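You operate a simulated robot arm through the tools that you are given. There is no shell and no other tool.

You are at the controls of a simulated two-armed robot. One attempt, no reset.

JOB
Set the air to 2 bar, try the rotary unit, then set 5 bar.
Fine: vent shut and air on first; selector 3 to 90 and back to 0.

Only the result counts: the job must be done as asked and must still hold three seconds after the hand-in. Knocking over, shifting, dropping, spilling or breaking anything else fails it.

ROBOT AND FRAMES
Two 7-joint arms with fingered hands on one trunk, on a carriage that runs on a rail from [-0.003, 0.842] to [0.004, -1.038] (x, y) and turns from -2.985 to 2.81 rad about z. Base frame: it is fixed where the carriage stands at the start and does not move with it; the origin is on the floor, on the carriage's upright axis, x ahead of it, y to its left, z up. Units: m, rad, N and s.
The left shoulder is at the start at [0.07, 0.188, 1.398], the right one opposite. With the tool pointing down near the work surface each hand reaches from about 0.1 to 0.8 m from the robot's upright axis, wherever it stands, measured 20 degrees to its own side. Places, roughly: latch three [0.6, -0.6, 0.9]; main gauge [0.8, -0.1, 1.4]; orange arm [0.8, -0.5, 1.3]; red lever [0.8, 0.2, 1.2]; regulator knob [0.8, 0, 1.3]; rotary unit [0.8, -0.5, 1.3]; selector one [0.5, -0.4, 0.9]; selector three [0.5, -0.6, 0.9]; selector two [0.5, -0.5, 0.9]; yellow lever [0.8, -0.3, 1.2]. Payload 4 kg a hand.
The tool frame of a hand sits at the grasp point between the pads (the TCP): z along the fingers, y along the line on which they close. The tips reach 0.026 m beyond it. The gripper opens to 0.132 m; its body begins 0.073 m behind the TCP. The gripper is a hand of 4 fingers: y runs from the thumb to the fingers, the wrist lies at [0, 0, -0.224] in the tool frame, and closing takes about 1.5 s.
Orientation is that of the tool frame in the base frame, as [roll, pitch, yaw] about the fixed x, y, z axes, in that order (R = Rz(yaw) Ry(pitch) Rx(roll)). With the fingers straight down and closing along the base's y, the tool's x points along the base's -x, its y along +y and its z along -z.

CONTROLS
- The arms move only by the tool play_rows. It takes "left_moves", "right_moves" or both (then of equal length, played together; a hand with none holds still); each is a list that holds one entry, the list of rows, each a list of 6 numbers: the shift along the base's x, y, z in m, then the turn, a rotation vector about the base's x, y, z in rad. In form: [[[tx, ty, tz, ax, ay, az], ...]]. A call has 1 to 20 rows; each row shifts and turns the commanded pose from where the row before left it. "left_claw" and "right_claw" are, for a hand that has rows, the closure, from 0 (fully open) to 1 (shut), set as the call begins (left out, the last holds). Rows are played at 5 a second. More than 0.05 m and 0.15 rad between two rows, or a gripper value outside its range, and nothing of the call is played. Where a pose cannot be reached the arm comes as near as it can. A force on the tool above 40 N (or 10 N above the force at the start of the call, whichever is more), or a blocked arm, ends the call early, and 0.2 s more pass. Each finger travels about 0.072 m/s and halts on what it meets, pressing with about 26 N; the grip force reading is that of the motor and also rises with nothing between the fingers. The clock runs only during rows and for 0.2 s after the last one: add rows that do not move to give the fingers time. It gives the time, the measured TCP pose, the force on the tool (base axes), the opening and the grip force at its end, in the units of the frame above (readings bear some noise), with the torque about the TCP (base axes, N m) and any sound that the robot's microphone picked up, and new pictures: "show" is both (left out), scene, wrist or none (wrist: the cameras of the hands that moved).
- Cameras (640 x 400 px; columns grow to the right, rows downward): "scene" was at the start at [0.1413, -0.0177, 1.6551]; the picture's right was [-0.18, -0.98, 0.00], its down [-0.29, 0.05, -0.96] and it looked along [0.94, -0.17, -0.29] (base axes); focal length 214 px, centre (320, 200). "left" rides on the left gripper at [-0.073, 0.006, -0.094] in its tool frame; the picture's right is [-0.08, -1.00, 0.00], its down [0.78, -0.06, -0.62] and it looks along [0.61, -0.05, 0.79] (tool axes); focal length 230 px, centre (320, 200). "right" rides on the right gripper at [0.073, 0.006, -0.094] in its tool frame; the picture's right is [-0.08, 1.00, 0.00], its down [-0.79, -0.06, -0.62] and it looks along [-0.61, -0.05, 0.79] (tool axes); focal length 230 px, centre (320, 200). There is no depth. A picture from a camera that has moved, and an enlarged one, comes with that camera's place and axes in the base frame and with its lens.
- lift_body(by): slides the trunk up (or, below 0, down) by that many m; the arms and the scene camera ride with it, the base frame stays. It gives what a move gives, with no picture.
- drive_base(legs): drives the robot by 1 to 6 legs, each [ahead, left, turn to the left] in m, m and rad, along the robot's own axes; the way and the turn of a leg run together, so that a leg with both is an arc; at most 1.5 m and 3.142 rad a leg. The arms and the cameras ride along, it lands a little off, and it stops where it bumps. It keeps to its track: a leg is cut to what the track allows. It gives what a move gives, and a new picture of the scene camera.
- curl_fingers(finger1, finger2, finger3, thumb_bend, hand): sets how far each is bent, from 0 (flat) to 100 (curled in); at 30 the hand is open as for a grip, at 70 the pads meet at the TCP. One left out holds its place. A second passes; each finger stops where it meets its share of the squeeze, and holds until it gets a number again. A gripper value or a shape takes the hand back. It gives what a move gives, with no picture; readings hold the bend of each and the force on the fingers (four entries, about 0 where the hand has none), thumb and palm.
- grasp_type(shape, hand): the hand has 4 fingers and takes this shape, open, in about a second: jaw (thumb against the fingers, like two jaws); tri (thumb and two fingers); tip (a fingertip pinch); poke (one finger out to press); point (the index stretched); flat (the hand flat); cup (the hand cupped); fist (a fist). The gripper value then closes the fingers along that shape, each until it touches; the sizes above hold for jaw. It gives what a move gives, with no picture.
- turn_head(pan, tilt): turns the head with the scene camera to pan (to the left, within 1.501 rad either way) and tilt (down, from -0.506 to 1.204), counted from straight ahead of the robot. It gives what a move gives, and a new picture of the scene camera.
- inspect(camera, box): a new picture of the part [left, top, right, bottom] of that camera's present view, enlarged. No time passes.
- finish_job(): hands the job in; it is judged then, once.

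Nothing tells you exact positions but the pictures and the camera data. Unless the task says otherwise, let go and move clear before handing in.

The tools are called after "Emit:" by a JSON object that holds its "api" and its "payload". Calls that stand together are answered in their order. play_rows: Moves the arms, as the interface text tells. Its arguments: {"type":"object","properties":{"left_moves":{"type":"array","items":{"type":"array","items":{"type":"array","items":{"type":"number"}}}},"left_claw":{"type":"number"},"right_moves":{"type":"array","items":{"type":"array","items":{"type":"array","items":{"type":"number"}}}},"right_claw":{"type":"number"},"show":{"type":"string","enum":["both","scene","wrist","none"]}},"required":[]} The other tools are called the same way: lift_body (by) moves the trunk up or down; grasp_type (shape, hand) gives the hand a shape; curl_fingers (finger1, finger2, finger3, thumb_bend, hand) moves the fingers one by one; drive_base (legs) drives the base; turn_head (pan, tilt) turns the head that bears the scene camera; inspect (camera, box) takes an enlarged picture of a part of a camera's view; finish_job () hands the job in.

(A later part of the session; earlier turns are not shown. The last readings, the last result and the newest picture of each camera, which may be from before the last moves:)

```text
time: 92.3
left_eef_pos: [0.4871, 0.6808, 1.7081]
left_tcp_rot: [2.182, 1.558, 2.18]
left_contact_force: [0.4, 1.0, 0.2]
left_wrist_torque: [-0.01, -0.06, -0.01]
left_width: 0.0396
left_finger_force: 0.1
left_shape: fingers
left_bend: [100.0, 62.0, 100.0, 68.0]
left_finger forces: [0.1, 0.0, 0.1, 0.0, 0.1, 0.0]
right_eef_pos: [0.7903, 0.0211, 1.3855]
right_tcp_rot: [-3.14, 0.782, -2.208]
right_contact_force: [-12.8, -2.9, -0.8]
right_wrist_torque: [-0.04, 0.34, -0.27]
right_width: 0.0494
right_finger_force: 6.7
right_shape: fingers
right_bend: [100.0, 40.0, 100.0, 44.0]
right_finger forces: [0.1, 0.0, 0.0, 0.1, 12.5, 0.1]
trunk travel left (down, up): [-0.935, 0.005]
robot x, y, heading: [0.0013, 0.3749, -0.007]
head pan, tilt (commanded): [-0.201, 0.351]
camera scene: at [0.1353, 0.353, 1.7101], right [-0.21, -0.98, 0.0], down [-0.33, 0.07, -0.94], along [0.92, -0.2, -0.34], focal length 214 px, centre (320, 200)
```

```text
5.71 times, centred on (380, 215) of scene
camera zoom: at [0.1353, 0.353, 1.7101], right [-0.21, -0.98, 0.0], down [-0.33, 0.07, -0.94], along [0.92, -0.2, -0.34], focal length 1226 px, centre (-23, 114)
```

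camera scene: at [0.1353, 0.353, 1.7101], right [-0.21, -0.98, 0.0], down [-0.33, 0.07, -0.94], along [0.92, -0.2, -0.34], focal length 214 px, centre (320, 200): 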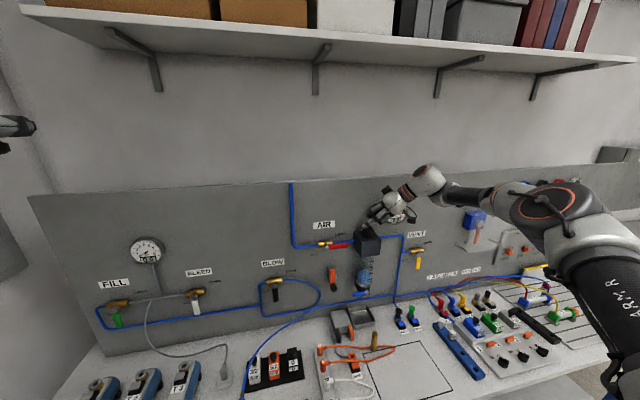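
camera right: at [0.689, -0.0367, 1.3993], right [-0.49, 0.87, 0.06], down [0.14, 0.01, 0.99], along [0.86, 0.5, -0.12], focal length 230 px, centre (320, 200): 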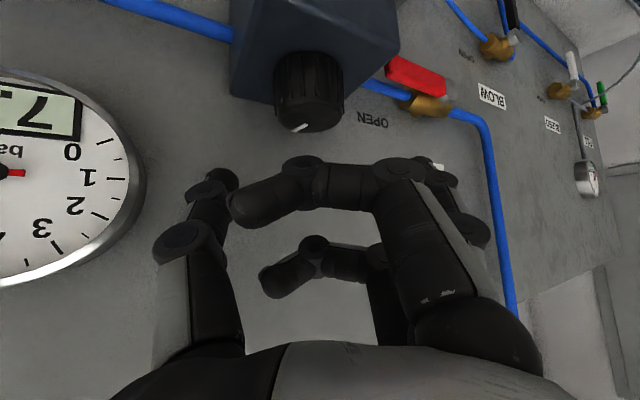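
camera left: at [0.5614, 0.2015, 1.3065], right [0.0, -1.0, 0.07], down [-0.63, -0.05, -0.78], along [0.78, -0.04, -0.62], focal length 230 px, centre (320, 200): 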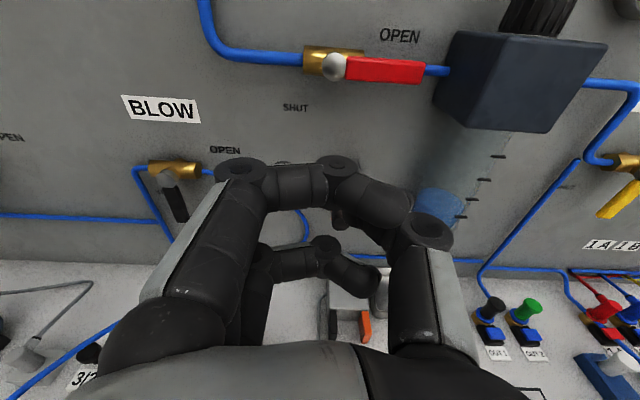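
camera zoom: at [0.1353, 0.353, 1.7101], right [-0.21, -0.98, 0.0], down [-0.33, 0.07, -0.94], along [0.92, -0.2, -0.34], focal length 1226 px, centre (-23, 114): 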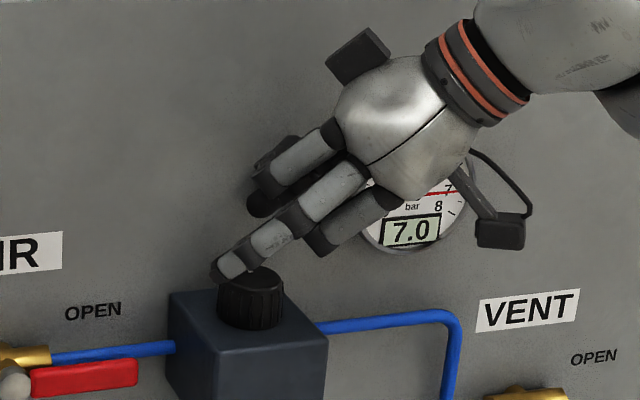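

The open thumb just touched the panel at +0.93 rad, so I'll stay below about +0.65. Going back to yaw -0.35 and descending to grip height.

Emit:
{"api": "play_rows", "payload": {"right_moves": [[[0.0007, 0.0008, 0, 0, 0, -0.128], [0.0007, 0.0008, 0, 0, 0, -0.128], [0.0007, 0.0008, 0, 0, 0, -0.128], [0.0007, 0.0008, 0, 0, 0, -0.128], [0.0007, 0.0008, 0, 0, 0, -0.128], [0.0007, 0.0008, 0, 0, 0, -0.128], [0.0007, 0.0008, 0, 0, 0, -0.128], [0.0007, 0.0008, 0, 0, 0, -0.128], [0.0007, 0.0008, 0, 0, 0, -0.128], [0.0007, 0.0008, 0, 0, 0, -0.128], [0, 0, -0.018, 0, 0, 0], [0, 0, -0.018, 0, 0, 0], [0, 0, -0.018, 0, 0, 0], [0, 0, 0, 0, 0, 0]]]}}

Emit:
{"api": "inspect", "payload": {"camera": "scene", "box": [330, 190, 430, 260]}}

```text
time: 95.3
left_eef_pos: [0.4916, 0.6826, 1.7064]
left_tcp_rot: [2.363, 1.557, 2.358]
left_contact_force: [-0.4, 0.5, -0.3]
left_wrist_torque: [0.0, 0.0, 0.01]
left_width: 0.0392
left_finger_force: 0.0
left_shape: fingers
left_bend: [100.0, 62.0, 100.0, 68.0]
left_finger forces: [0.0, 0.0, 0.0, 0.1, 0.1, 0.1]
right_eef_pos: [0.7993, 0.0295, 1.3303]
right_tcp_rot: [3.138, 0.783, 2.792]
right_contact_force: [0.1, 0.0, -0.1]
right_wrist_torque: [0.06, -0.02, 0.05]
right_width: 0.0537
right_finger_force: 0.1
right_shape: fingers
right_bend: [100.0, 40.0, 100.0, 40.0]
right_finger forces: [0.0, 0.1, 0.0, 0.0, 0.0, 0.0]
trunk travel left (down, up): [-0.935, 0.005]
robot x, y, heading: [-0.0008, 0.3752, -0.011]
head pan, tilt (commanded): [-0.201, 0.351]
camera scene: at [0.139, 0.3547, 1.7099], right [-0.21, -0.98, 0.0], down [-0.34, 0.07, -0.94], along [0.92, -0.2, -0.34], focal length 214 px, centre (320, 200)
camera right: at [0.6906, 0.0751, 1.3452], right [0.39, 0.92, 0.06], down [0.09, -0.1, 0.99], along [0.92, -0.38, -0.12], focal length 230 px, centre (320, 200)
```

scene: 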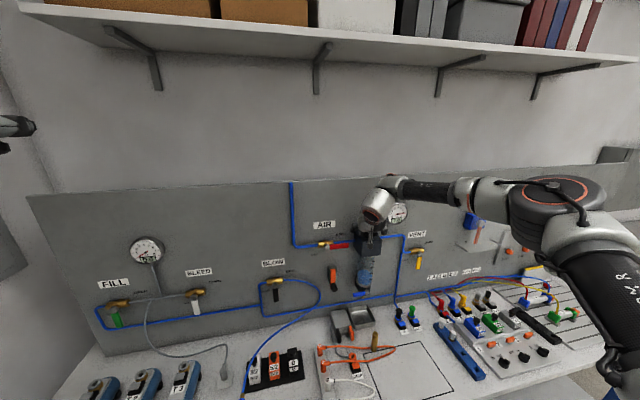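
right: 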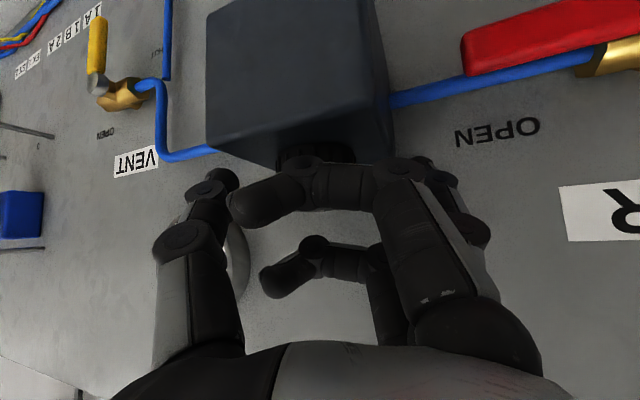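

```text
5.71 times, centred on (380, 225) of scene
camera zoom: at [0.139, 0.3547, 1.7099], right [-0.21, -0.98, 0.0], down [-0.34, 0.07, -0.94], along [0.92, -0.2, -0.34], focal length 1226 px, centre (-23, 57)
```

zoom: 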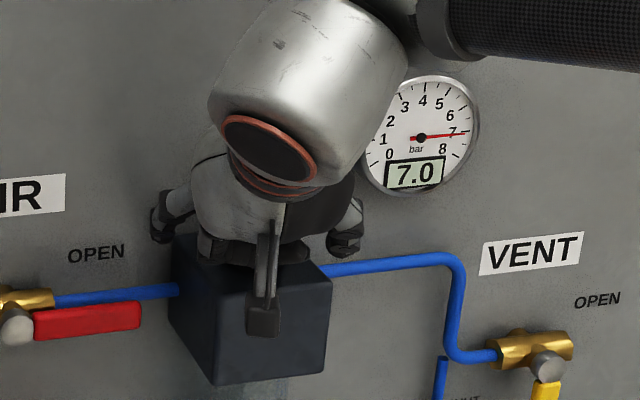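

Right on the knob with margin, and the gauge is visible. Closing the pinch and turning anticlockwise in a first step.

Emit:
{"api": "curl_fingers", "payload": {"hand": "right", "finger2": 70, "thumb_bend": 70}}

Emit:
{"api": "play_rows", "payload": {"right_moves": [[[-0.0003, -0.00099, 0, 0, 0, 0.119], [-0.00017, -0.00102, 0, 0, 0, 0.119], [-5e-05, -0.00103, 0, 0, 0, 0.119], [6e-05, -0.00103, 0, 0, 0, 0.119], [0, 0, 0, 0, 0, 0], [0, 0, 0, 0, 0, 0], [0, 0, 0, 0, 0, 0]]]}}

Emit:
{"api": "inspect", "payload": {"camera": "scene", "box": [330, 190, 430, 260]}}

Emit:
{"api": "inspect", "payload": {"camera": "right", "box": [220, 100, 460, 250]}}

```text
time: 96.3
left_eef_pos: [0.4909, 0.6783, 1.7072]
left_tcp_rot: [2.271, 1.555, 2.267]
left_contact_force: [0.2, 0.1, 0.2]
left_wrist_torque: [-0.02, -0.03, 0.02]
left_width: 0.0394
left_finger_force: 0.1
left_shape: fingers
left_bend: [100.0, 62.0, 100.0, 68.0]
left_finger forces: [0.0, 0.0, 0.0, 0.0, 0.0, 0.0]
right_eef_pos: [0.8007, 0.0251, 1.3309]
right_tcp_rot: [3.136, 0.784, 2.79]
right_contact_force: [3.6, -10.4, 4.8]
right_wrist_torque: [-0.37, -0.12, -0.21]
right_width: 0.0431
right_finger_force: 13.5
right_shape: fingers
right_bend: [100.0, 60.0, 100.0, 62.0]
right_finger forces: [0.0, 10.7, 0.1, 0.1, 16.5, 0.0]
trunk travel left (down, up): [-0.935, 0.005]
robot x, y, heading: [0.0016, 0.3803, -0.01]
head pan, tilt (commanded): [-0.201, 0.351]
```

```text
time: 97.9
left_eef_pos: [0.4905, 0.678, 1.707]
left_tcp_rot: [2.219, 1.557, 2.214]
left_contact_force: [-1.1, -0.4, -0.5]
left_wrist_torque: [0.04, -0.02, -0.01]
left_width: 0.0396
left_finger_force: 0.0
left_shape: fingers
left_bend: [100.0, 62.0, 100.0, 68.0]
left_finger forces: [0.1, 0.0, 0.0, 0.0, 0.0, 0.0]
right_eef_pos: [0.7985, 0.0228, 1.3303]
right_tcp_rot: [3.139, 0.782, -3.016]
right_contact_force: [-4.1, -11.2, 2.2]
right_wrist_torque: [-0.29, 0.11, -0.64]
right_width: 0.0441
right_finger_force: 15.3
right_shape: fingers
right_bend: [100.0, 59.0, 100.0, 62.0]
right_finger forces: [0.0, 10.3, 0.1, 0.1, 20.0, 0.0]
trunk travel left (down, up): [-0.935, 0.005]
robot x, y, heading: [-0.0029, 0.3769, -0.012]
head pan, tilt (commanded): [-0.201, 0.351]
camera scene: at [0.1374, 0.3512, 1.7099], right [-0.21, -0.98, 0.0], down [-0.34, 0.07, -0.94], along [0.92, -0.2, -0.34], focal length 214 px, centre (320, 200)
camera right: at [0.6804, 0.0145, 1.3454], right [-0.07, 1.0, 0.06], down [0.13, -0.05, 0.99], along [0.99, 0.08, -0.12], focal length 230 px, centre (320, 200)
```

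scene: 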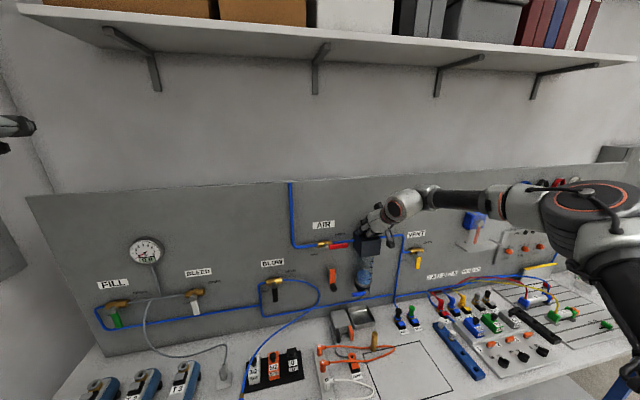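
right: 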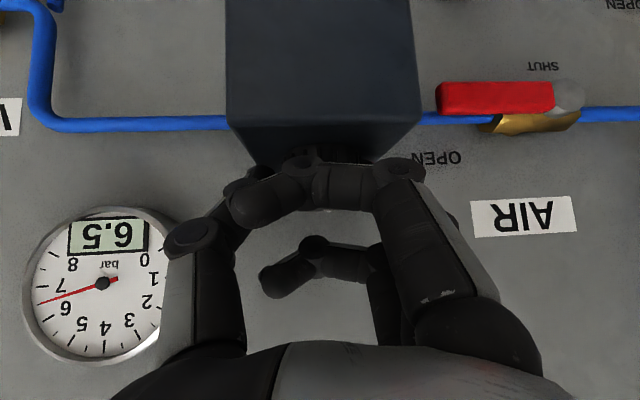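

```text
5.71 times, centred on (380, 225) of scene
camera zoom: at [0.1374, 0.3512, 1.7099], right [-0.21, -0.98, 0.0], down [-0.34, 0.07, -0.94], along [0.92, -0.2, -0.34], focal length 1226 px, centre (-23, 57)
```

zoom: 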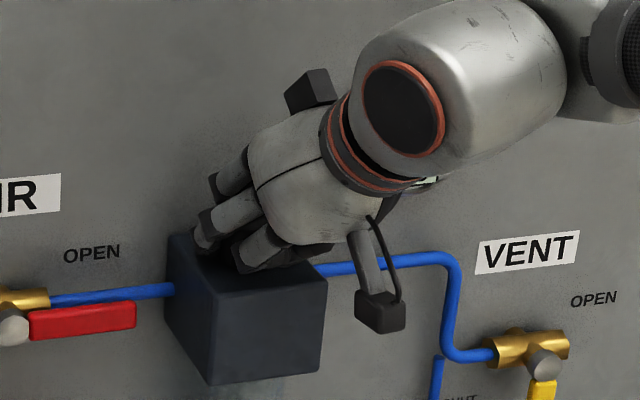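

```text
2.67 times, centred on (340, 175) of right
camera zoom: at [0.6804, 0.0145, 1.3454], right [-0.07, 1.0, 0.06], down [0.13, -0.05, 0.99], along [0.99, 0.08, -0.12], focal length 614 px, centre (267, 267)
```

zoom: 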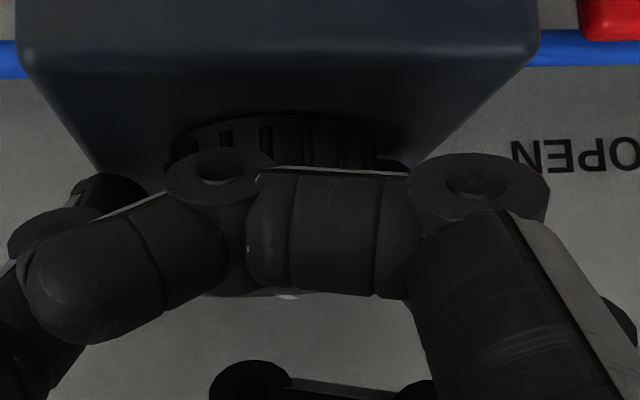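

Pressure fell to 6.5 with good grip. Continuing the turn to about +0.6 rad.

Emit:
{"api": "play_rows", "payload": {"right_moves": [[[0.00019, -0.00102, 0, 0, 0, 0.119], [0.0003, -0.00099, 0, 0, 0, 0.119], [0.00042, -0.00094, 0, 0, 0, 0.119], [0.00053, -0.00089, 0, 0, 0, 0.119], [0, 0, 0, 0, 0, 0], [0, 0, 0, 0, 0, 0], [0, 0, 0, 0, 0, 0]]]}}

Emit:
{"api": "inspect", "payload": {"camera": "right", "box": [0, 100, 400, 350]}}

Emit:
{"api": "inspect", "payload": {"camera": "scene", "box": [330, 190, 430, 260]}}

```text
time: 99.5
left_eef_pos: [0.4903, 0.681, 1.7055]
left_tcp_rot: [2.374, 1.555, 2.37]
left_contact_force: [0.3, 0.4, 0.3]
left_wrist_torque: [0.01, -0.01, 0.02]
left_width: 0.0395
left_finger_force: 0.0
left_shape: fingers
left_bend: [100.0, 62.0, 100.0, 68.0]
left_finger forces: [0.0, 0.0, 0.1, 0.0, 0.0, 0.1]
right_eef_pos: [0.8015, 0.0222, 1.3314]
right_tcp_rot: [3.14, 0.783, -2.536]
right_contact_force: [2.9, 0.2, 0.7]
right_wrist_torque: [0.02, -0.04, 0.0]
right_width: 0.0414
right_finger_force: 9.8
right_shape: fingers
right_bend: [100.0, 61.0, 100.0, 65.0]
right_finger forces: [0.0, 8.5, 0.0, 0.1, 10.3, 0.0]
trunk travel left (down, up): [-0.935, 0.005]
robot x, y, heading: [0.0001, 0.3778, -0.008]
head pan, tilt (commanded): [-0.201, 0.351]
camera scene: at [0.1396, 0.3544, 1.7098], right [-0.21, -0.98, 0.0], down [-0.34, 0.07, -0.94], along [0.92, -0.2, -0.34], focal length 214 px, centre (320, 200)
camera right: at [0.7015, -0.0387, 1.3458], right [-0.52, 0.85, 0.06], down [0.14, 0.02, 0.99], along [0.84, 0.52, -0.13], focal length 230 px, centre (320, 200)
```

scene: 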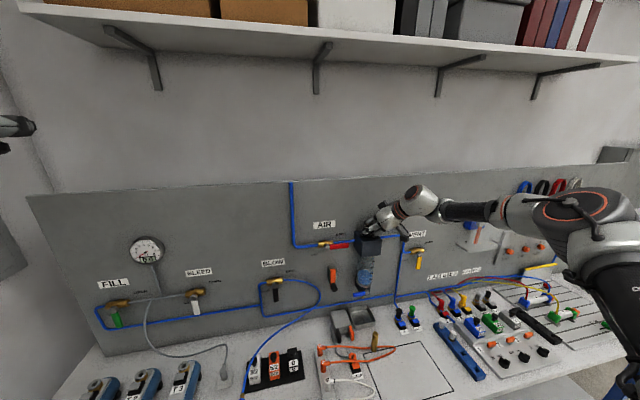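
right: 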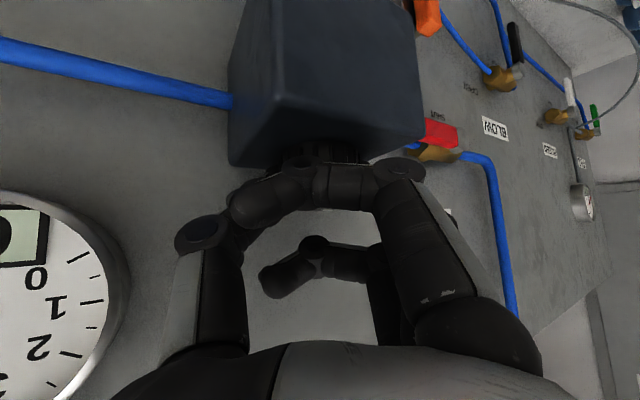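

```text
1.60 times, centred on (200, 225) of right
camera zoom: at [0.7015, -0.0387, 1.3458], right [-0.52, 0.85, 0.06], down [0.14, 0.02, 0.99], along [0.84, 0.52, -0.13], focal length 368 px, centre (512, 160)
```

zoom: 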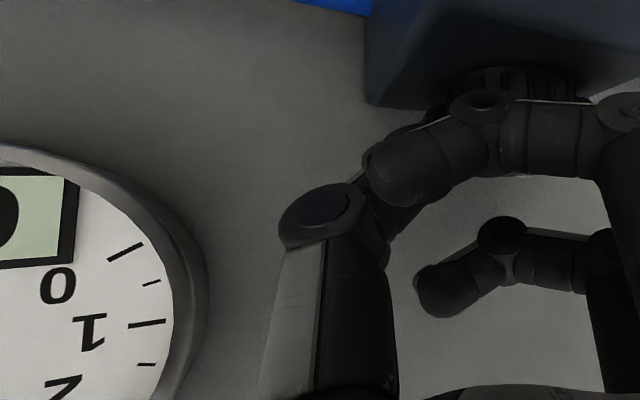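

```text
5.71 times, centred on (380, 225) of scene
camera zoom: at [0.1396, 0.3544, 1.7098], right [-0.21, -0.98, 0.0], down [-0.34, 0.07, -0.94], along [0.92, -0.2, -0.34], focal length 1226 px, centre (-23, 57)
```

zoom: 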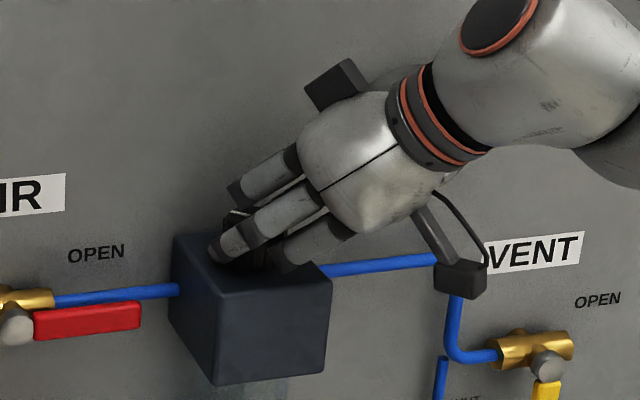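

The digit ends in ".0" and the pointer has swung anticlockwise, so it is probably 6.0. I'll ratchet: open, swing back, read the gauge, then grip and turn again.

Emit:
{"api": "curl_fingers", "payload": {"hand": "right", "finger2": 40, "thumb_bend": 40}}

Emit:
{"api": "play_rows", "payload": {"right_moves": [[[-0.0003, 0.0009, 0, 0, 0, -0.119], [-0.0003, 0.0009, 0, 0, 0, -0.119], [-0.0003, 0.0009, 0, 0, 0, -0.119], [-0.0003, 0.0009, 0, 0, 0, -0.119], [-0.0003, 0.0009, 0, 0, 0, -0.119], [-0.0003, 0.0009, 0, 0, 0, -0.119], [-0.0003, 0.0009, 0, 0, 0, -0.119], [-0.0003, 0.0009, 0, 0, 0, -0.119], [0, 0, 0, 0, 0, 0]]], "show": "none"}}

Emit:
{"api": "inspect", "payload": {"camera": "scene", "box": [330, 190, 430, 260]}}

Emit:
{"api": "inspect", "payload": {"camera": "right", "box": [220, 100, 460, 250]}}

```text
time: 100.5
left_eef_pos: [0.4868, 0.6819, 1.7068]
left_tcp_rot: [2.249, 1.559, 2.243]
left_contact_force: [0.5, -0.1, -0.4]
left_wrist_torque: [0.0, 0.01, -0.01]
left_width: 0.0394
left_finger_force: 0.0
left_shape: fingers
left_bend: [100.0, 62.0, 100.0, 68.0]
left_finger forces: [0.0, 0.1, 0.0, 0.0, 0.2, 0.0]
right_eef_pos: [0.7983, 0.0228, 1.3324]
right_tcp_rot: [-3.14, 0.781, -2.535]
right_contact_force: [-13.3, 3.1, -1.1]
right_wrist_torque: [0.04, 0.32, -0.24]
right_width: 0.049
right_finger_force: 6.8
right_shape: fingers
right_bend: [100.0, 40.0, 100.0, 44.0]
right_finger forces: [0.0, 0.0, 0.0, 0.0, 13.5, 0.0]
trunk travel left (down, up): [-0.935, 0.005]
robot x, y, heading: [-0.002, 0.3754, -0.014]
head pan, tilt (commanded): [-0.201, 0.351]
```

```text
time: 102.5
left_eef_pos: [0.4904, 0.6822, 1.706]
left_tcp_rot: [2.362, 1.557, 2.36]
left_contact_force: [0.3, 0.2, 0.2]
left_wrist_torque: [0.04, 0.04, 0.0]
left_width: 0.0395
left_finger_force: 0.1
left_shape: fingers
left_bend: [100.0, 62.0, 100.0, 68.0]
left_finger forces: [0.0, 0.1, 0.0, 0.0, 0.0, 0.0]
right_eef_pos: [0.7984, 0.0306, 1.3318]
right_tcp_rot: [3.14, 0.783, 2.791]
right_contact_force: [0.2, -0.2, 0.5]
right_wrist_torque: [0.03, 0.01, 0.03]
right_width: 0.0536
right_finger_force: 0.1
right_shape: fingers
right_bend: [100.0, 40.0, 100.0, 40.0]
right_finger forces: [0.1, 0.1, 0.0, 0.0, 0.0, 0.0]
trunk travel left (down, up): [-0.935, 0.005]
robot x, y, heading: [-0.0036, 0.3731, -0.014]
head pan, tilt (commanded): [-0.201, 0.351]
```

```text
5.71 times, centred on (380, 225) of scene
camera zoom: at [0.139, 0.3545, 1.7099], right [-0.21, -0.98, 0.0], down [-0.34, 0.07, -0.94], along [0.92, -0.2, -0.34], focal length 1226 px, centre (-23, 57)
```

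zoom: 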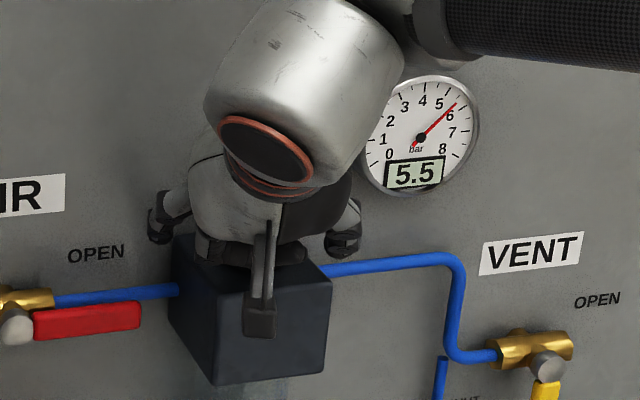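

```text
2.67 times, centred on (340, 175) of right
camera zoom: at [0.6892, 0.0776, 1.3458], right [0.39, 0.92, 0.06], down [0.09, -0.1, 0.99], along [0.92, -0.38, -0.12], focal length 614 px, centre (267, 267)
```

zoom: 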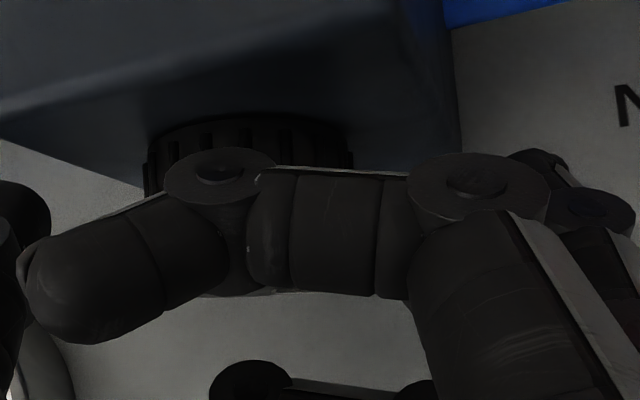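

Now 5.5 bar: a full swing gives about -1.5 bar. I'll run another full cycle, opening the thumb a little less so it stays off the panel.

Emit:
{"api": "curl_fingers", "payload": {"hand": "right", "finger2": 70, "thumb_bend": 70}}

Emit:
{"api": "play_rows", "payload": {"right_moves": [[[-0.0003, -0.00099, 0, 0, 0, 0.119], [-0.00017, -0.00102, 0, 0, 0, 0.119], [-5e-05, -0.00103, 0, 0, 0, 0.119], [6e-05, -0.00103, 0, 0, 0, 0.119], [0.00019, -0.00102, 0, 0, 0, 0.119], [0.0003, -0.00099, 0, 0, 0, 0.119], [0.00042, -0.00094, 0, 0, 0, 0.119], [0.00053, -0.00089, 0, 0, 0, 0.119], [0, 0, 0, 0, 0, 0], [0, 0, 0, 0, 0, 0]]], "show": "none"}}

Emit:
{"api": "curl_fingers", "payload": {"hand": "right", "finger2": 44, "thumb_bend": 49}}

Emit:
{"api": "play_rows", "payload": {"right_moves": [[[-0.0003, 0.0009, 0, 0, 0, -0.119], [-0.0003, 0.0009, 0, 0, 0, -0.119], [-0.0003, 0.0009, 0, 0, 0, -0.119], [-0.0003, 0.0009, 0, 0, 0, -0.119], [-0.0003, 0.0009, 0, 0, 0, -0.119], [-0.0003, 0.0009, 0, 0, 0, -0.119], [-0.0003, 0.0009, 0, 0, 0, -0.119], [-0.0003, 0.0009, 0, 0, 0, -0.119], [0, 0, 0, 0, 0, 0]]], "show": "none"}}

Emit:
{"api": "inspect", "payload": {"camera": "scene", "box": [330, 190, 430, 260]}}

```text
time: 103.5
left_eef_pos: [0.4907, 0.6775, 1.7075]
left_tcp_rot: [2.253, 1.556, 2.249]
left_contact_force: [0.6, 0.9, -0.1]
left_wrist_torque: [-0.01, -0.02, -0.01]
left_width: 0.0396
left_finger_force: 0.1
left_shape: fingers
left_bend: [100.0, 62.0, 100.0, 68.0]
left_finger forces: [0.0, 0.0, 0.0, 0.1, 0.0, 0.0]
right_eef_pos: [0.7986, 0.0282, 1.3308]
right_tcp_rot: [3.14, 0.783, 2.791]
right_contact_force: [3.7, -13.1, 4.6]
right_wrist_torque: [-0.48, -0.08, -0.17]
right_width: 0.0439
right_finger_force: 14.0
right_shape: fingers
right_bend: [100.0, 60.0, 100.0, 61.0]
right_finger forces: [0.0, 9.5, 0.0, 0.1, 18.0, 0.0]
trunk travel left (down, up): [-0.935, 0.005]
robot x, y, heading: [-0.0052, 0.3756, -0.012]
head pan, tilt (commanded): [-0.201, 0.351]
```

```text
time: 105.7
left_eef_pos: [0.4897, 0.6809, 1.7081]
left_tcp_rot: [2.305, 1.557, 2.301]
left_contact_force: [-0.5, 1.2, 0.2]
left_wrist_torque: [-0.01, 0.02, 0.01]
left_width: 0.0397
left_finger_force: 0.0
left_shape: fingers
left_bend: [100.0, 62.0, 100.0, 68.0]
left_finger forces: [0.1, 0.0, 0.1, 0.1, 0.0, 0.0]
right_eef_pos: [0.8, 0.0212, 1.3311]
right_tcp_rot: [-3.141, 0.784, -2.538]
right_contact_force: [0.9, -5.3, 3.7]
right_wrist_torque: [-0.09, -0.05, -0.06]
right_width: 0.0414
right_finger_force: 11.1
right_shape: fingers
right_bend: [100.0, 60.0, 100.0, 65.0]
right_finger forces: [0.1, 7.5, 0.0, 0.1, 13.4, 0.0]
trunk travel left (down, up): [-0.935, 0.005]
robot x, y, heading: [-0.0014, 0.3786, -0.009]
head pan, tilt (commanded): [-0.201, 0.351]
```

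```text
time: 106.7
left_eef_pos: [0.4895, 0.6834, 1.7068]
left_tcp_rot: [2.371, 1.558, 2.366]
left_contact_force: [0.1, -0.5, 0.0]
left_wrist_torque: [0.02, 0.0, 0.0]
left_width: 0.0395
left_finger_force: 0.1
left_shape: fingers
left_bend: [100.0, 62.0, 100.0, 68.0]
left_finger forces: [0.0, 0.0, 0.0, 0.0, 0.0, 0.0]
right_eef_pos: [0.8007, 0.024, 1.3331]
right_tcp_rot: [-3.139, 0.781, -2.536]
right_contact_force: [1.2, 1.7, 7.0]
right_wrist_torque: [-0.12, -0.32, 0.09]
right_width: 0.0474
right_finger_force: 3.7
right_shape: fingers
right_bend: [100.0, 44.0, 100.0, 50.0]
right_finger forces: [0.1, 0.0, 0.0, 0.0, 6.7, 0.0]
trunk travel left (down, up): [-0.935, 0.005]
robot x, y, heading: [0.0004, 0.3769, -0.012]
head pan, tilt (commanded): [-0.201, 0.351]
```

```text
time: 108.7
left_eef_pos: [0.4924, 0.6819, 1.7055]
left_tcp_rot: [2.363, 1.556, 2.359]
left_contact_force: [1.2, 0.3, 0.7]
left_wrist_torque: [0.01, 0.02, -0.01]
left_width: 0.0397
left_finger_force: 0.0
left_shape: fingers
left_bend: [100.0, 62.0, 100.0, 68.0]
left_finger forces: [0.0, 0.0, 0.0, 0.0, 0.0, 0.1]
right_eef_pos: [0.7965, 0.0308, 1.3319]
right_tcp_rot: [3.141, 0.783, 2.793]
right_contact_force: [-0.3, -0.5, -0.4]
right_wrist_torque: [0.02, -0.01, 0.01]
right_width: 0.0481
right_finger_force: 0.1
right_shape: fingers
right_bend: [100.0, 44.0, 100.0, 49.0]
right_finger forces: [0.0, 0.0, 0.1, 0.0, 0.0, 0.1]
trunk travel left (down, up): [-0.935, 0.005]
robot x, y, heading: [0.0002, 0.3716, -0.009]
head pan, tilt (commanded): [-0.201, 0.351]
```

```text
5.71 times, centred on (380, 225) of scene
camera zoom: at [0.139, 0.3546, 1.7099], right [-0.21, -0.98, 0.0], down [-0.34, 0.07, -0.94], along [0.92, -0.2, -0.34], focal length 1226 px, centre (-23, 57)
```

zoom: 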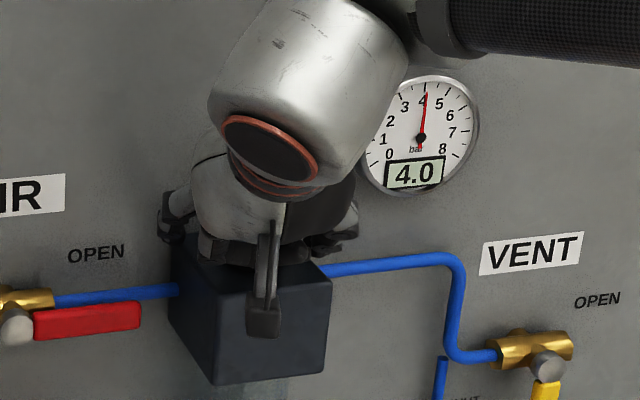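

4.0 bar. One more full cycle should give 2.5.

Emit:
{"api": "curl_fingers", "payload": {"hand": "right", "finger2": 70, "thumb_bend": 70}}

Emit:
{"api": "play_rows", "payload": {"right_moves": [[[0.0007, -0.00099, 0, 0, 0, 0.119], [0.0008, -0.00102, 0, 0, 0, 0.119], [-5e-05, -0.00103, 0, 0, 0, 0.119], [6e-05, -0.00103, 0, 0, 0, 0.119], [0.00019, -0.00102, 0, 0, 0, 0.119], [0.0003, -0.00099, 0, 0, 0, 0.119], [0.00042, -0.00094, 0, 0, 0, 0.119], [0.00053, -0.00089, 0, 0, 0, 0.119], [0, 0, 0, 0, 0, 0], [0, 0, 0, 0, 0, 0]]], "show": "none"}}

Emit:
{"api": "curl_fingers", "payload": {"hand": "right", "finger2": 44, "thumb_bend": 51}}

Emit:
{"api": "play_rows", "payload": {"right_moves": [[[-0.0003, 0.0009, 0, 0, 0, -0.119], [-0.0003, 0.0009, 0, 0, 0, -0.119], [-0.0003, 0.0009, 0, 0, 0, -0.119], [-0.0003, 0.0009, 0, 0, 0, -0.119], [-0.0003, 0.0009, 0, 0, 0, -0.119], [-0.0003, 0.0009, 0, 0, 0, -0.119], [-0.0003, 0.0009, 0, 0, 0, -0.119], [-0.0003, 0.0009, 0, 0, 0, -0.119], [0, 0, 0, 0, 0, 0]]], "show": "none"}}

Emit:
{"api": "inspect", "payload": {"camera": "scene", "box": [330, 190, 430, 260]}}

```text
time: 109.7
left_eef_pos: [0.4908, 0.6793, 1.7072]
left_tcp_rot: [2.296, 1.554, 2.295]
left_contact_force: [-0.7, -0.1, -0.1]
left_wrist_torque: [-0.01, 0.04, -0.03]
left_width: 0.0394
left_finger_force: 0.1
left_shape: fingers
left_bend: [100.0, 62.0, 100.0, 68.0]
left_finger forces: [0.0, 0.0, 0.0, 0.0, 0.0, 0.1]
right_eef_pos: [0.7975, 0.0271, 1.331]
right_tcp_rot: [3.14, 0.782, 2.792]
right_contact_force: [0.5, -7.8, -0.3]
right_wrist_torque: [-0.08, -0.03, -0.06]
right_width: 0.0416
right_finger_force: 10.3
right_shape: fingers
right_bend: [100.0, 59.0, 100.0, 64.0]
right_finger forces: [0.0, 7.1, 0.0, 0.0, 13.5, 0.1]
trunk travel left (down, up): [-0.935, 0.005]
robot x, y, heading: [0.0003, 0.3761, -0.015]
head pan, tilt (commanded): [-0.201, 0.351]
```

```text
time: 111.9
left_eef_pos: [0.4914, 0.6809, 1.7051]
left_tcp_rot: [2.342, 1.556, 2.338]
left_contact_force: [0.4, 0.3, 0.9]
left_wrist_torque: [-0.01, -0.02, -0.02]
left_width: 0.0393
left_finger_force: 0.1
left_shape: fingers
left_bend: [100.0, 62.0, 100.0, 68.0]
left_finger forces: [0.0, 0.1, 0.0, 0.0, 0.1, 0.0]
right_eef_pos: [0.801, 0.0202, 1.3321]
right_tcp_rot: [-3.141, 0.786, -2.537]
right_contact_force: [3.5, -3.7, 4.4]
right_wrist_torque: [0.02, -0.05, -0.01]
right_width: 0.0412
right_finger_force: 10.0
right_shape: fingers
right_bend: [100.0, 60.0, 100.0, 65.0]
right_finger forces: [0.0, 7.4, 0.1, 0.0, 12.5, 0.0]
trunk travel left (down, up): [-0.935, 0.005]
robot x, y, heading: [-0.0013, 0.3758, -0.01]
head pan, tilt (commanded): [-0.201, 0.351]
```

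```text
time: 112.9
left_eef_pos: [0.4886, 0.6842, 1.7067]
left_tcp_rot: [2.365, 1.56, 2.364]
left_contact_force: [-0.3, 0.0, -0.3]
left_wrist_torque: [-0.03, 0.01, 0.04]
left_width: 0.0397
left_finger_force: 0.0
left_shape: fingers
left_bend: [100.0, 62.0, 100.0, 68.0]
left_finger forces: [0.1, 0.0, 0.0, 0.0, 0.1, 0.1]
right_eef_pos: [0.7992, 0.0234, 1.3315]
right_tcp_rot: [-3.139, 0.781, -2.536]
right_contact_force: [0.0, 2.8, 7.5]
right_wrist_torque: [-0.14, -0.38, 0.08]
right_width: 0.046
right_finger_force: 4.3
right_shape: fingers
right_bend: [100.0, 44.0, 100.0, 52.0]
right_finger forces: [0.0, 0.0, 0.0, 0.0, 7.6, 0.0]
trunk travel left (down, up): [-0.935, 0.005]
robot x, y, heading: [0.002, 0.374, -0.01]
head pan, tilt (commanded): [-0.201, 0.351]
```

```text
time: 114.9
left_eef_pos: [0.4901, 0.6821, 1.7064]
left_tcp_rot: [2.365, 1.557, 2.362]
left_contact_force: [0.8, 1.4, 0.5]
left_wrist_torque: [0.0, 0.0, 0.0]
left_width: 0.0395
left_finger_force: 0.1
left_shape: fingers
left_bend: [100.0, 62.0, 100.0, 68.0]
left_finger forces: [0.0, 0.0, 0.1, 0.0, 0.0, 0.1]
right_eef_pos: [0.7976, 0.0303, 1.3291]
right_tcp_rot: [-3.14, 0.782, 2.791]
right_contact_force: [0.9, 0.1, 1.4]
right_wrist_torque: [-0.07, 0.02, 0.03]
right_width: 0.0469
right_finger_force: 0.4
right_shape: fingers
right_bend: [100.0, 44.0, 100.0, 51.0]
right_finger forces: [0.0, 0.0, 0.0, 0.1, 1.1, 0.1]
trunk travel left (down, up): [-0.935, 0.005]
robot x, y, heading: [-0.0007, 0.3739, -0.014]
head pan, tilt (commanded): [-0.201, 0.351]
```

```text
5.71 times, centred on (380, 225) of scene
camera zoom: at [0.1388, 0.3548, 1.7099], right [-0.21, -0.98, 0.0], down [-0.34, 0.07, -0.94], along [0.92, -0.2, -0.34], focal length 1226 px, centre (-23, 57)
```

zoom: 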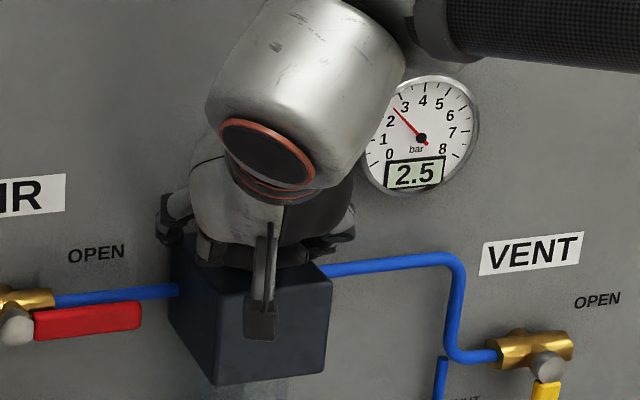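

2.5 bar. Now one half-bar step: I'll grip and turn about 0.36 rad, reading the gauge through the wrist camera.

Emit:
{"api": "curl_fingers", "payload": {"hand": "right", "finger2": 70, "thumb_bend": 70}}

Emit:
{"api": "play_rows", "payload": {"right_moves": [[[0.0005, -0.00099, 0.001, 0, 0, 0.119], [0.0003, -0.00102, 0.001, 0, 0, 0.119], [-5e-05, -0.00103, 0, 0, 0, 0.119], [0, 0, 0, 0, 0, 0], [0, 0, 0, 0, 0, 0], [0, 0, 0, 0, 0, 0], [0, 0, 0, 0, 0, 0], [0, 0, 0, 0, 0, 0]]], "show": "wrist"}}

Emit:
{"api": "inspect", "payload": {"camera": "right", "box": [20, 180, 180, 340]}}

```text
time: 115.9
left_eef_pos: [0.49, 0.6786, 1.7079]
left_tcp_rot: [2.229, 1.555, 2.225]
left_contact_force: [0.5, -0.8, -0.6]
left_wrist_torque: [-0.02, 0.02, -0.02]
left_width: 0.0395
left_finger_force: 0.1
left_shape: fingers
left_bend: [100.0, 62.0, 100.0, 68.0]
left_finger forces: [0.0, 0.0, 0.1, 0.0, 0.1, 0.0]
right_eef_pos: [0.7974, 0.0263, 1.33]
right_tcp_rot: [3.138, 0.783, 2.791]
right_contact_force: [-3.5, -10.7, -0.2]
right_wrist_torque: [-0.15, 0.04, 0.14]
right_width: 0.0436
right_finger_force: 13.2
right_shape: fingers
right_bend: [100.0, 48.0, 100.0, 61.0]
right_finger forces: [0.0, 7.8, 0.0, 0.0, 18.5, 0.0]
trunk travel left (down, up): [-0.935, 0.005]
robot x, y, heading: [-0.0018, 0.3763, -0.013]
head pan, tilt (commanded): [-0.201, 0.351]
```

```text
time: 117.7
left_eef_pos: [0.4911, 0.6776, 1.7064]
left_tcp_rot: [2.296, 1.556, 2.292]
left_contact_force: [0.8, -0.6, 0.0]
left_wrist_torque: [0.0, 0.0, 0.0]
left_width: 0.0395
left_finger_force: 0.0
left_shape: fingers
left_bend: [100.0, 62.0, 100.0, 68.0]
left_finger forces: [0.0, 0.0, 0.0, 0.0, 0.0, 0.0]
right_eef_pos: [0.7995, 0.022, 1.3304]
right_tcp_rot: [3.138, 0.782, -3.136]
right_contact_force: [3.9, -11.8, -0.7]
right_wrist_torque: [-0.17, -0.02, -0.09]
right_width: 0.0413
right_finger_force: 6.0
right_shape: fingers
right_bend: [100.0, 58.0, 100.0, 65.0]
right_finger forces: [0.0, 0.5, 0.0, 0.1, 11.8, 0.0]
trunk travel left (down, up): [-0.935, 0.005]
robot x, y, heading: [0.0017, 0.3772, -0.013]
head pan, tilt (commanded): [-0.201, 0.351]
camera right: at [0.6816, 0.029, 1.3461], right [0.05, 1.0, 0.06], down [0.12, -0.06, 0.99], along [0.99, -0.04, -0.13], focal length 230 px, centre (320, 200)
```

right: 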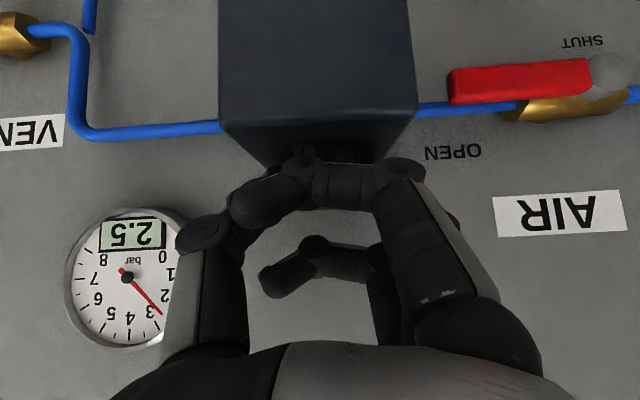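

```text
2.50 times, centred on (100, 260) of right
camera zoom: at [0.6816, 0.029, 1.3461], right [0.05, 1.0, 0.06], down [0.12, -0.06, 0.99], along [0.99, -0.04, -0.13], focal length 575 px, centre (870, 50)
```

zoom: 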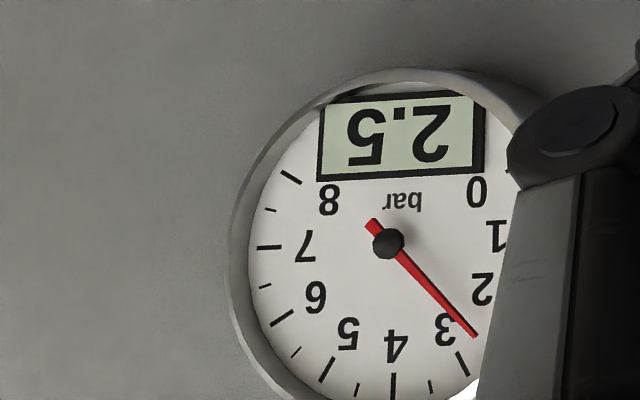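

Still 2.5. I'll add a bit more rotation.

Emit:
{"api": "play_rows", "payload": {"right_moves": [[[6e-05, -0.0005, 0, 0, 0, 0.1], [0, 0, 0, 0, 0, 0], [0, 0, 0, 0, 0, 0], [0, 0, 0, 0, 0, 0], [0, 0, 0, 0, 0, 0]]], "show": "wrist"}}

Emit:
{"api": "inspect", "payload": {"camera": "right", "box": [0, 180, 200, 340]}}

```text
time: 118.9
left_eef_pos: [0.4924, 0.6786, 1.7064]
left_tcp_rot: [2.324, 1.554, 2.322]
left_contact_force: [0.1, 0.5, 0.2]
left_wrist_torque: [0.02, -0.01, 0.0]
left_width: 0.0396
left_finger_force: 0.1
left_shape: fingers
left_bend: [100.0, 62.0, 100.0, 68.0]
left_finger forces: [0.1, 0.0, 0.0, 0.0, 0.0, 0.0]
right_eef_pos: [0.8013, 0.0235, 1.3326]
right_tcp_rot: [3.139, 0.78, -3.035]
right_contact_force: [4.2, -9.7, -1.6]
right_wrist_torque: [-0.09, -0.03, -0.07]
right_width: 0.0412
right_finger_force: 5.6
right_shape: fingers
right_bend: [100.0, 58.0, 100.0, 65.0]
right_finger forces: [0.0, 0.1, 0.0, 0.1, 10.7, 0.0]
trunk travel left (down, up): [-0.935, 0.005]
robot x, y, heading: [-0.0046, 0.3745, -0.009]
head pan, tilt (commanded): [-0.201, 0.351]
camera right: at [0.6827, 0.017, 1.3465], right [-0.05, 1.0, 0.06], down [0.13, -0.05, 0.99], along [0.99, 0.06, -0.13], focal length 230 px, centre (320, 200)
```

right: 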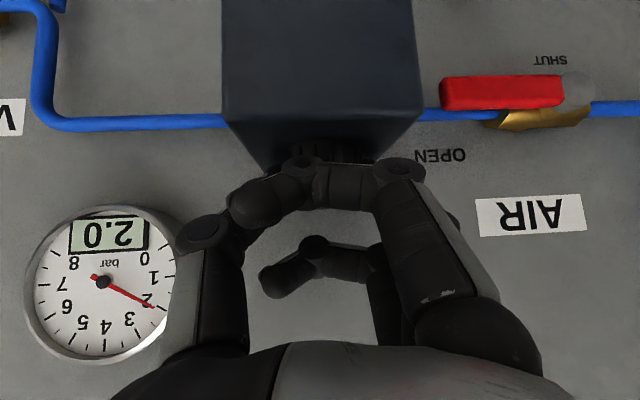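

```text
2.50 times, centred on (100, 260) of right
camera zoom: at [0.6827, 0.017, 1.3465], right [-0.05, 1.0, 0.06], down [0.13, -0.05, 0.99], along [0.99, 0.06, -0.13], focal length 575 px, centre (870, 50)
```

zoom: 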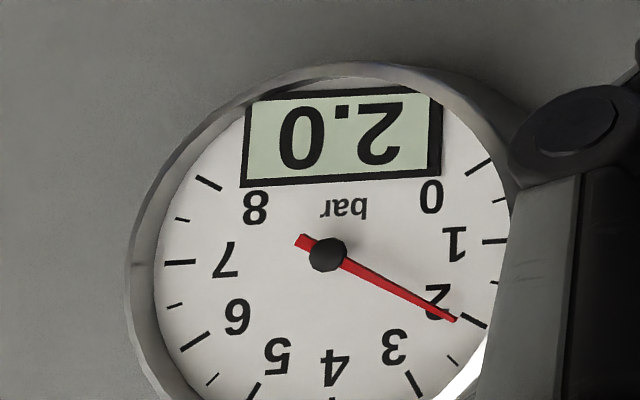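

The gauge now reads 2.0. I'll release, lift clear, and check the needle closely.

Emit:
{"api": "curl_fingers", "payload": {"hand": "right", "finger2": 40, "thumb_bend": 44}}

Emit:
{"api": "play_rows", "payload": {"right_moves": [[[0, 0, 0.015, 0, 0, 0], [-0.005, 0, 0.02, 0, 0, 0], [-0.01, 0, 0.03, 0, 0, 0], [-0.02, 0, 0.03, 0, 0, 0], [-0.03, 0, 0.02, 0, 0, 0], [0, 0, 0, 0, 0, 0]]]}}

Emit:
{"api": "inspect", "payload": {"camera": "scene", "box": [340, 185, 420, 245]}}

Emit:
{"api": "inspect", "payload": {"camera": "right", "box": [100, 60, 420, 260]}}

```text
time: 119.9
left_eef_pos: [0.4913, 0.6837, 1.7061]
left_tcp_rot: [2.385, 1.557, 2.38]
left_contact_force: [0.1, 0.4, 0.3]
left_wrist_torque: [-0.01, -0.01, -0.01]
left_width: 0.0396
left_finger_force: 0.1
left_shape: fingers
left_bend: [100.0, 62.0, 100.0, 68.0]
left_finger forces: [0.0, 0.0, 0.1, 0.1, 0.1, 0.1]
right_eef_pos: [0.7978, 0.0276, 1.3339]
right_tcp_rot: [3.141, 0.782, -3.032]
right_contact_force: [-0.2, 1.0, -0.4]
right_wrist_torque: [-0.01, 0.01, 0.03]
right_width: 0.0512
right_finger_force: 0.1
right_shape: fingers
right_bend: [100.0, 40.0, 100.0, 44.0]
right_finger forces: [0.0, 0.0, 0.0, 0.0, 0.0, 0.0]
trunk travel left (down, up): [-0.935, 0.005]
robot x, y, heading: [-0.0, 0.3779, -0.012]
head pan, tilt (commanded): [-0.201, 0.351]
```

```text
time: 121.3
left_eef_pos: [0.4912, 0.6822, 1.7061]
left_tcp_rot: [2.381, 1.558, 2.377]
left_contact_force: [0.6, -0.6, -0.4]
left_wrist_torque: [-0.02, -0.03, -0.02]
left_width: 0.0395
left_finger_force: 0.1
left_shape: fingers
left_bend: [100.0, 62.0, 100.0, 68.0]
left_finger forces: [0.1, 0.0, 0.0, 0.0, 0.1, 0.1]
right_eef_pos: [0.7312, 0.0234, 1.4464]
right_tcp_rot: [3.14, 0.782, -3.033]
right_contact_force: [0.5, -0.1, 0.0]
right_wrist_torque: [0.03, 0.02, 0.0]
right_width: 0.051
right_finger_force: 0.1
right_shape: fingers
right_bend: [100.0, 40.0, 100.0, 44.0]
right_finger forces: [0.1, 0.1, 0.1, 0.0, 0.0, 0.1]
trunk travel left (down, up): [-0.935, 0.005]
robot x, y, heading: [0.0003, 0.3753, -0.009]
head pan, tilt (commanded): [-0.201, 0.351]
camera scene: at [0.1397, 0.3545, 1.7098], right [-0.21, -0.98, 0.0], down [-0.34, 0.07, -0.94], along [0.92, -0.2, -0.34], focal length 214 px, centre (320, 200)
camera right: at [0.6127, 0.0189, 1.4617], right [-0.05, 1.0, 0.06], down [0.13, -0.05, 0.99], along [0.99, 0.06, -0.13], focal length 230 px, centre (320, 200)
```

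scene: 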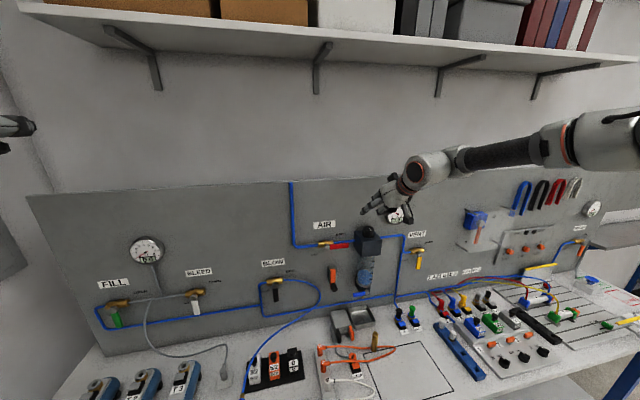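
right: 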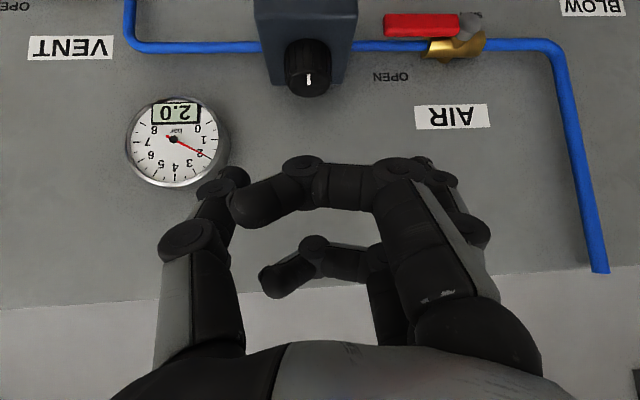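

```text
6.67 times, centred on (380, 215) of scene
camera zoom: at [0.1397, 0.3545, 1.7098], right [-0.21, -0.98, 0.0], down [-0.34, 0.07, -0.94], along [0.92, -0.2, -0.34], focal length 1430 px, centre (-80, 100)
```

zoom: 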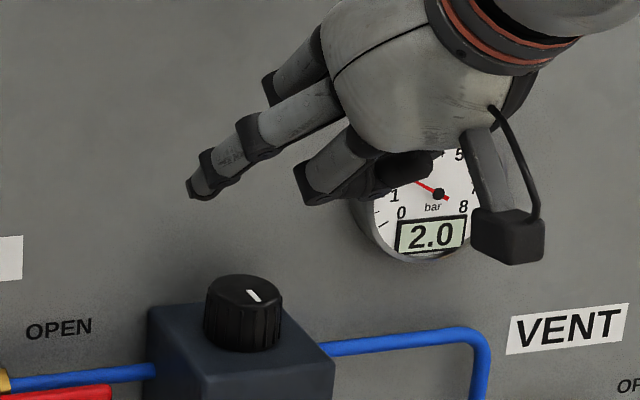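

```text
2.00 times, centred on (260, 160) of right
camera zoom: at [0.6127, 0.0189, 1.4617], right [-0.05, 1.0, 0.06], down [0.13, -0.05, 0.99], along [0.99, 0.06, -0.13], focal length 460 px, centre (440, 280)
```

zoom: 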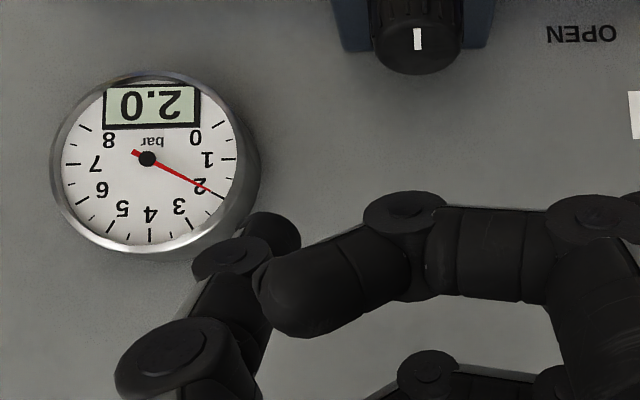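

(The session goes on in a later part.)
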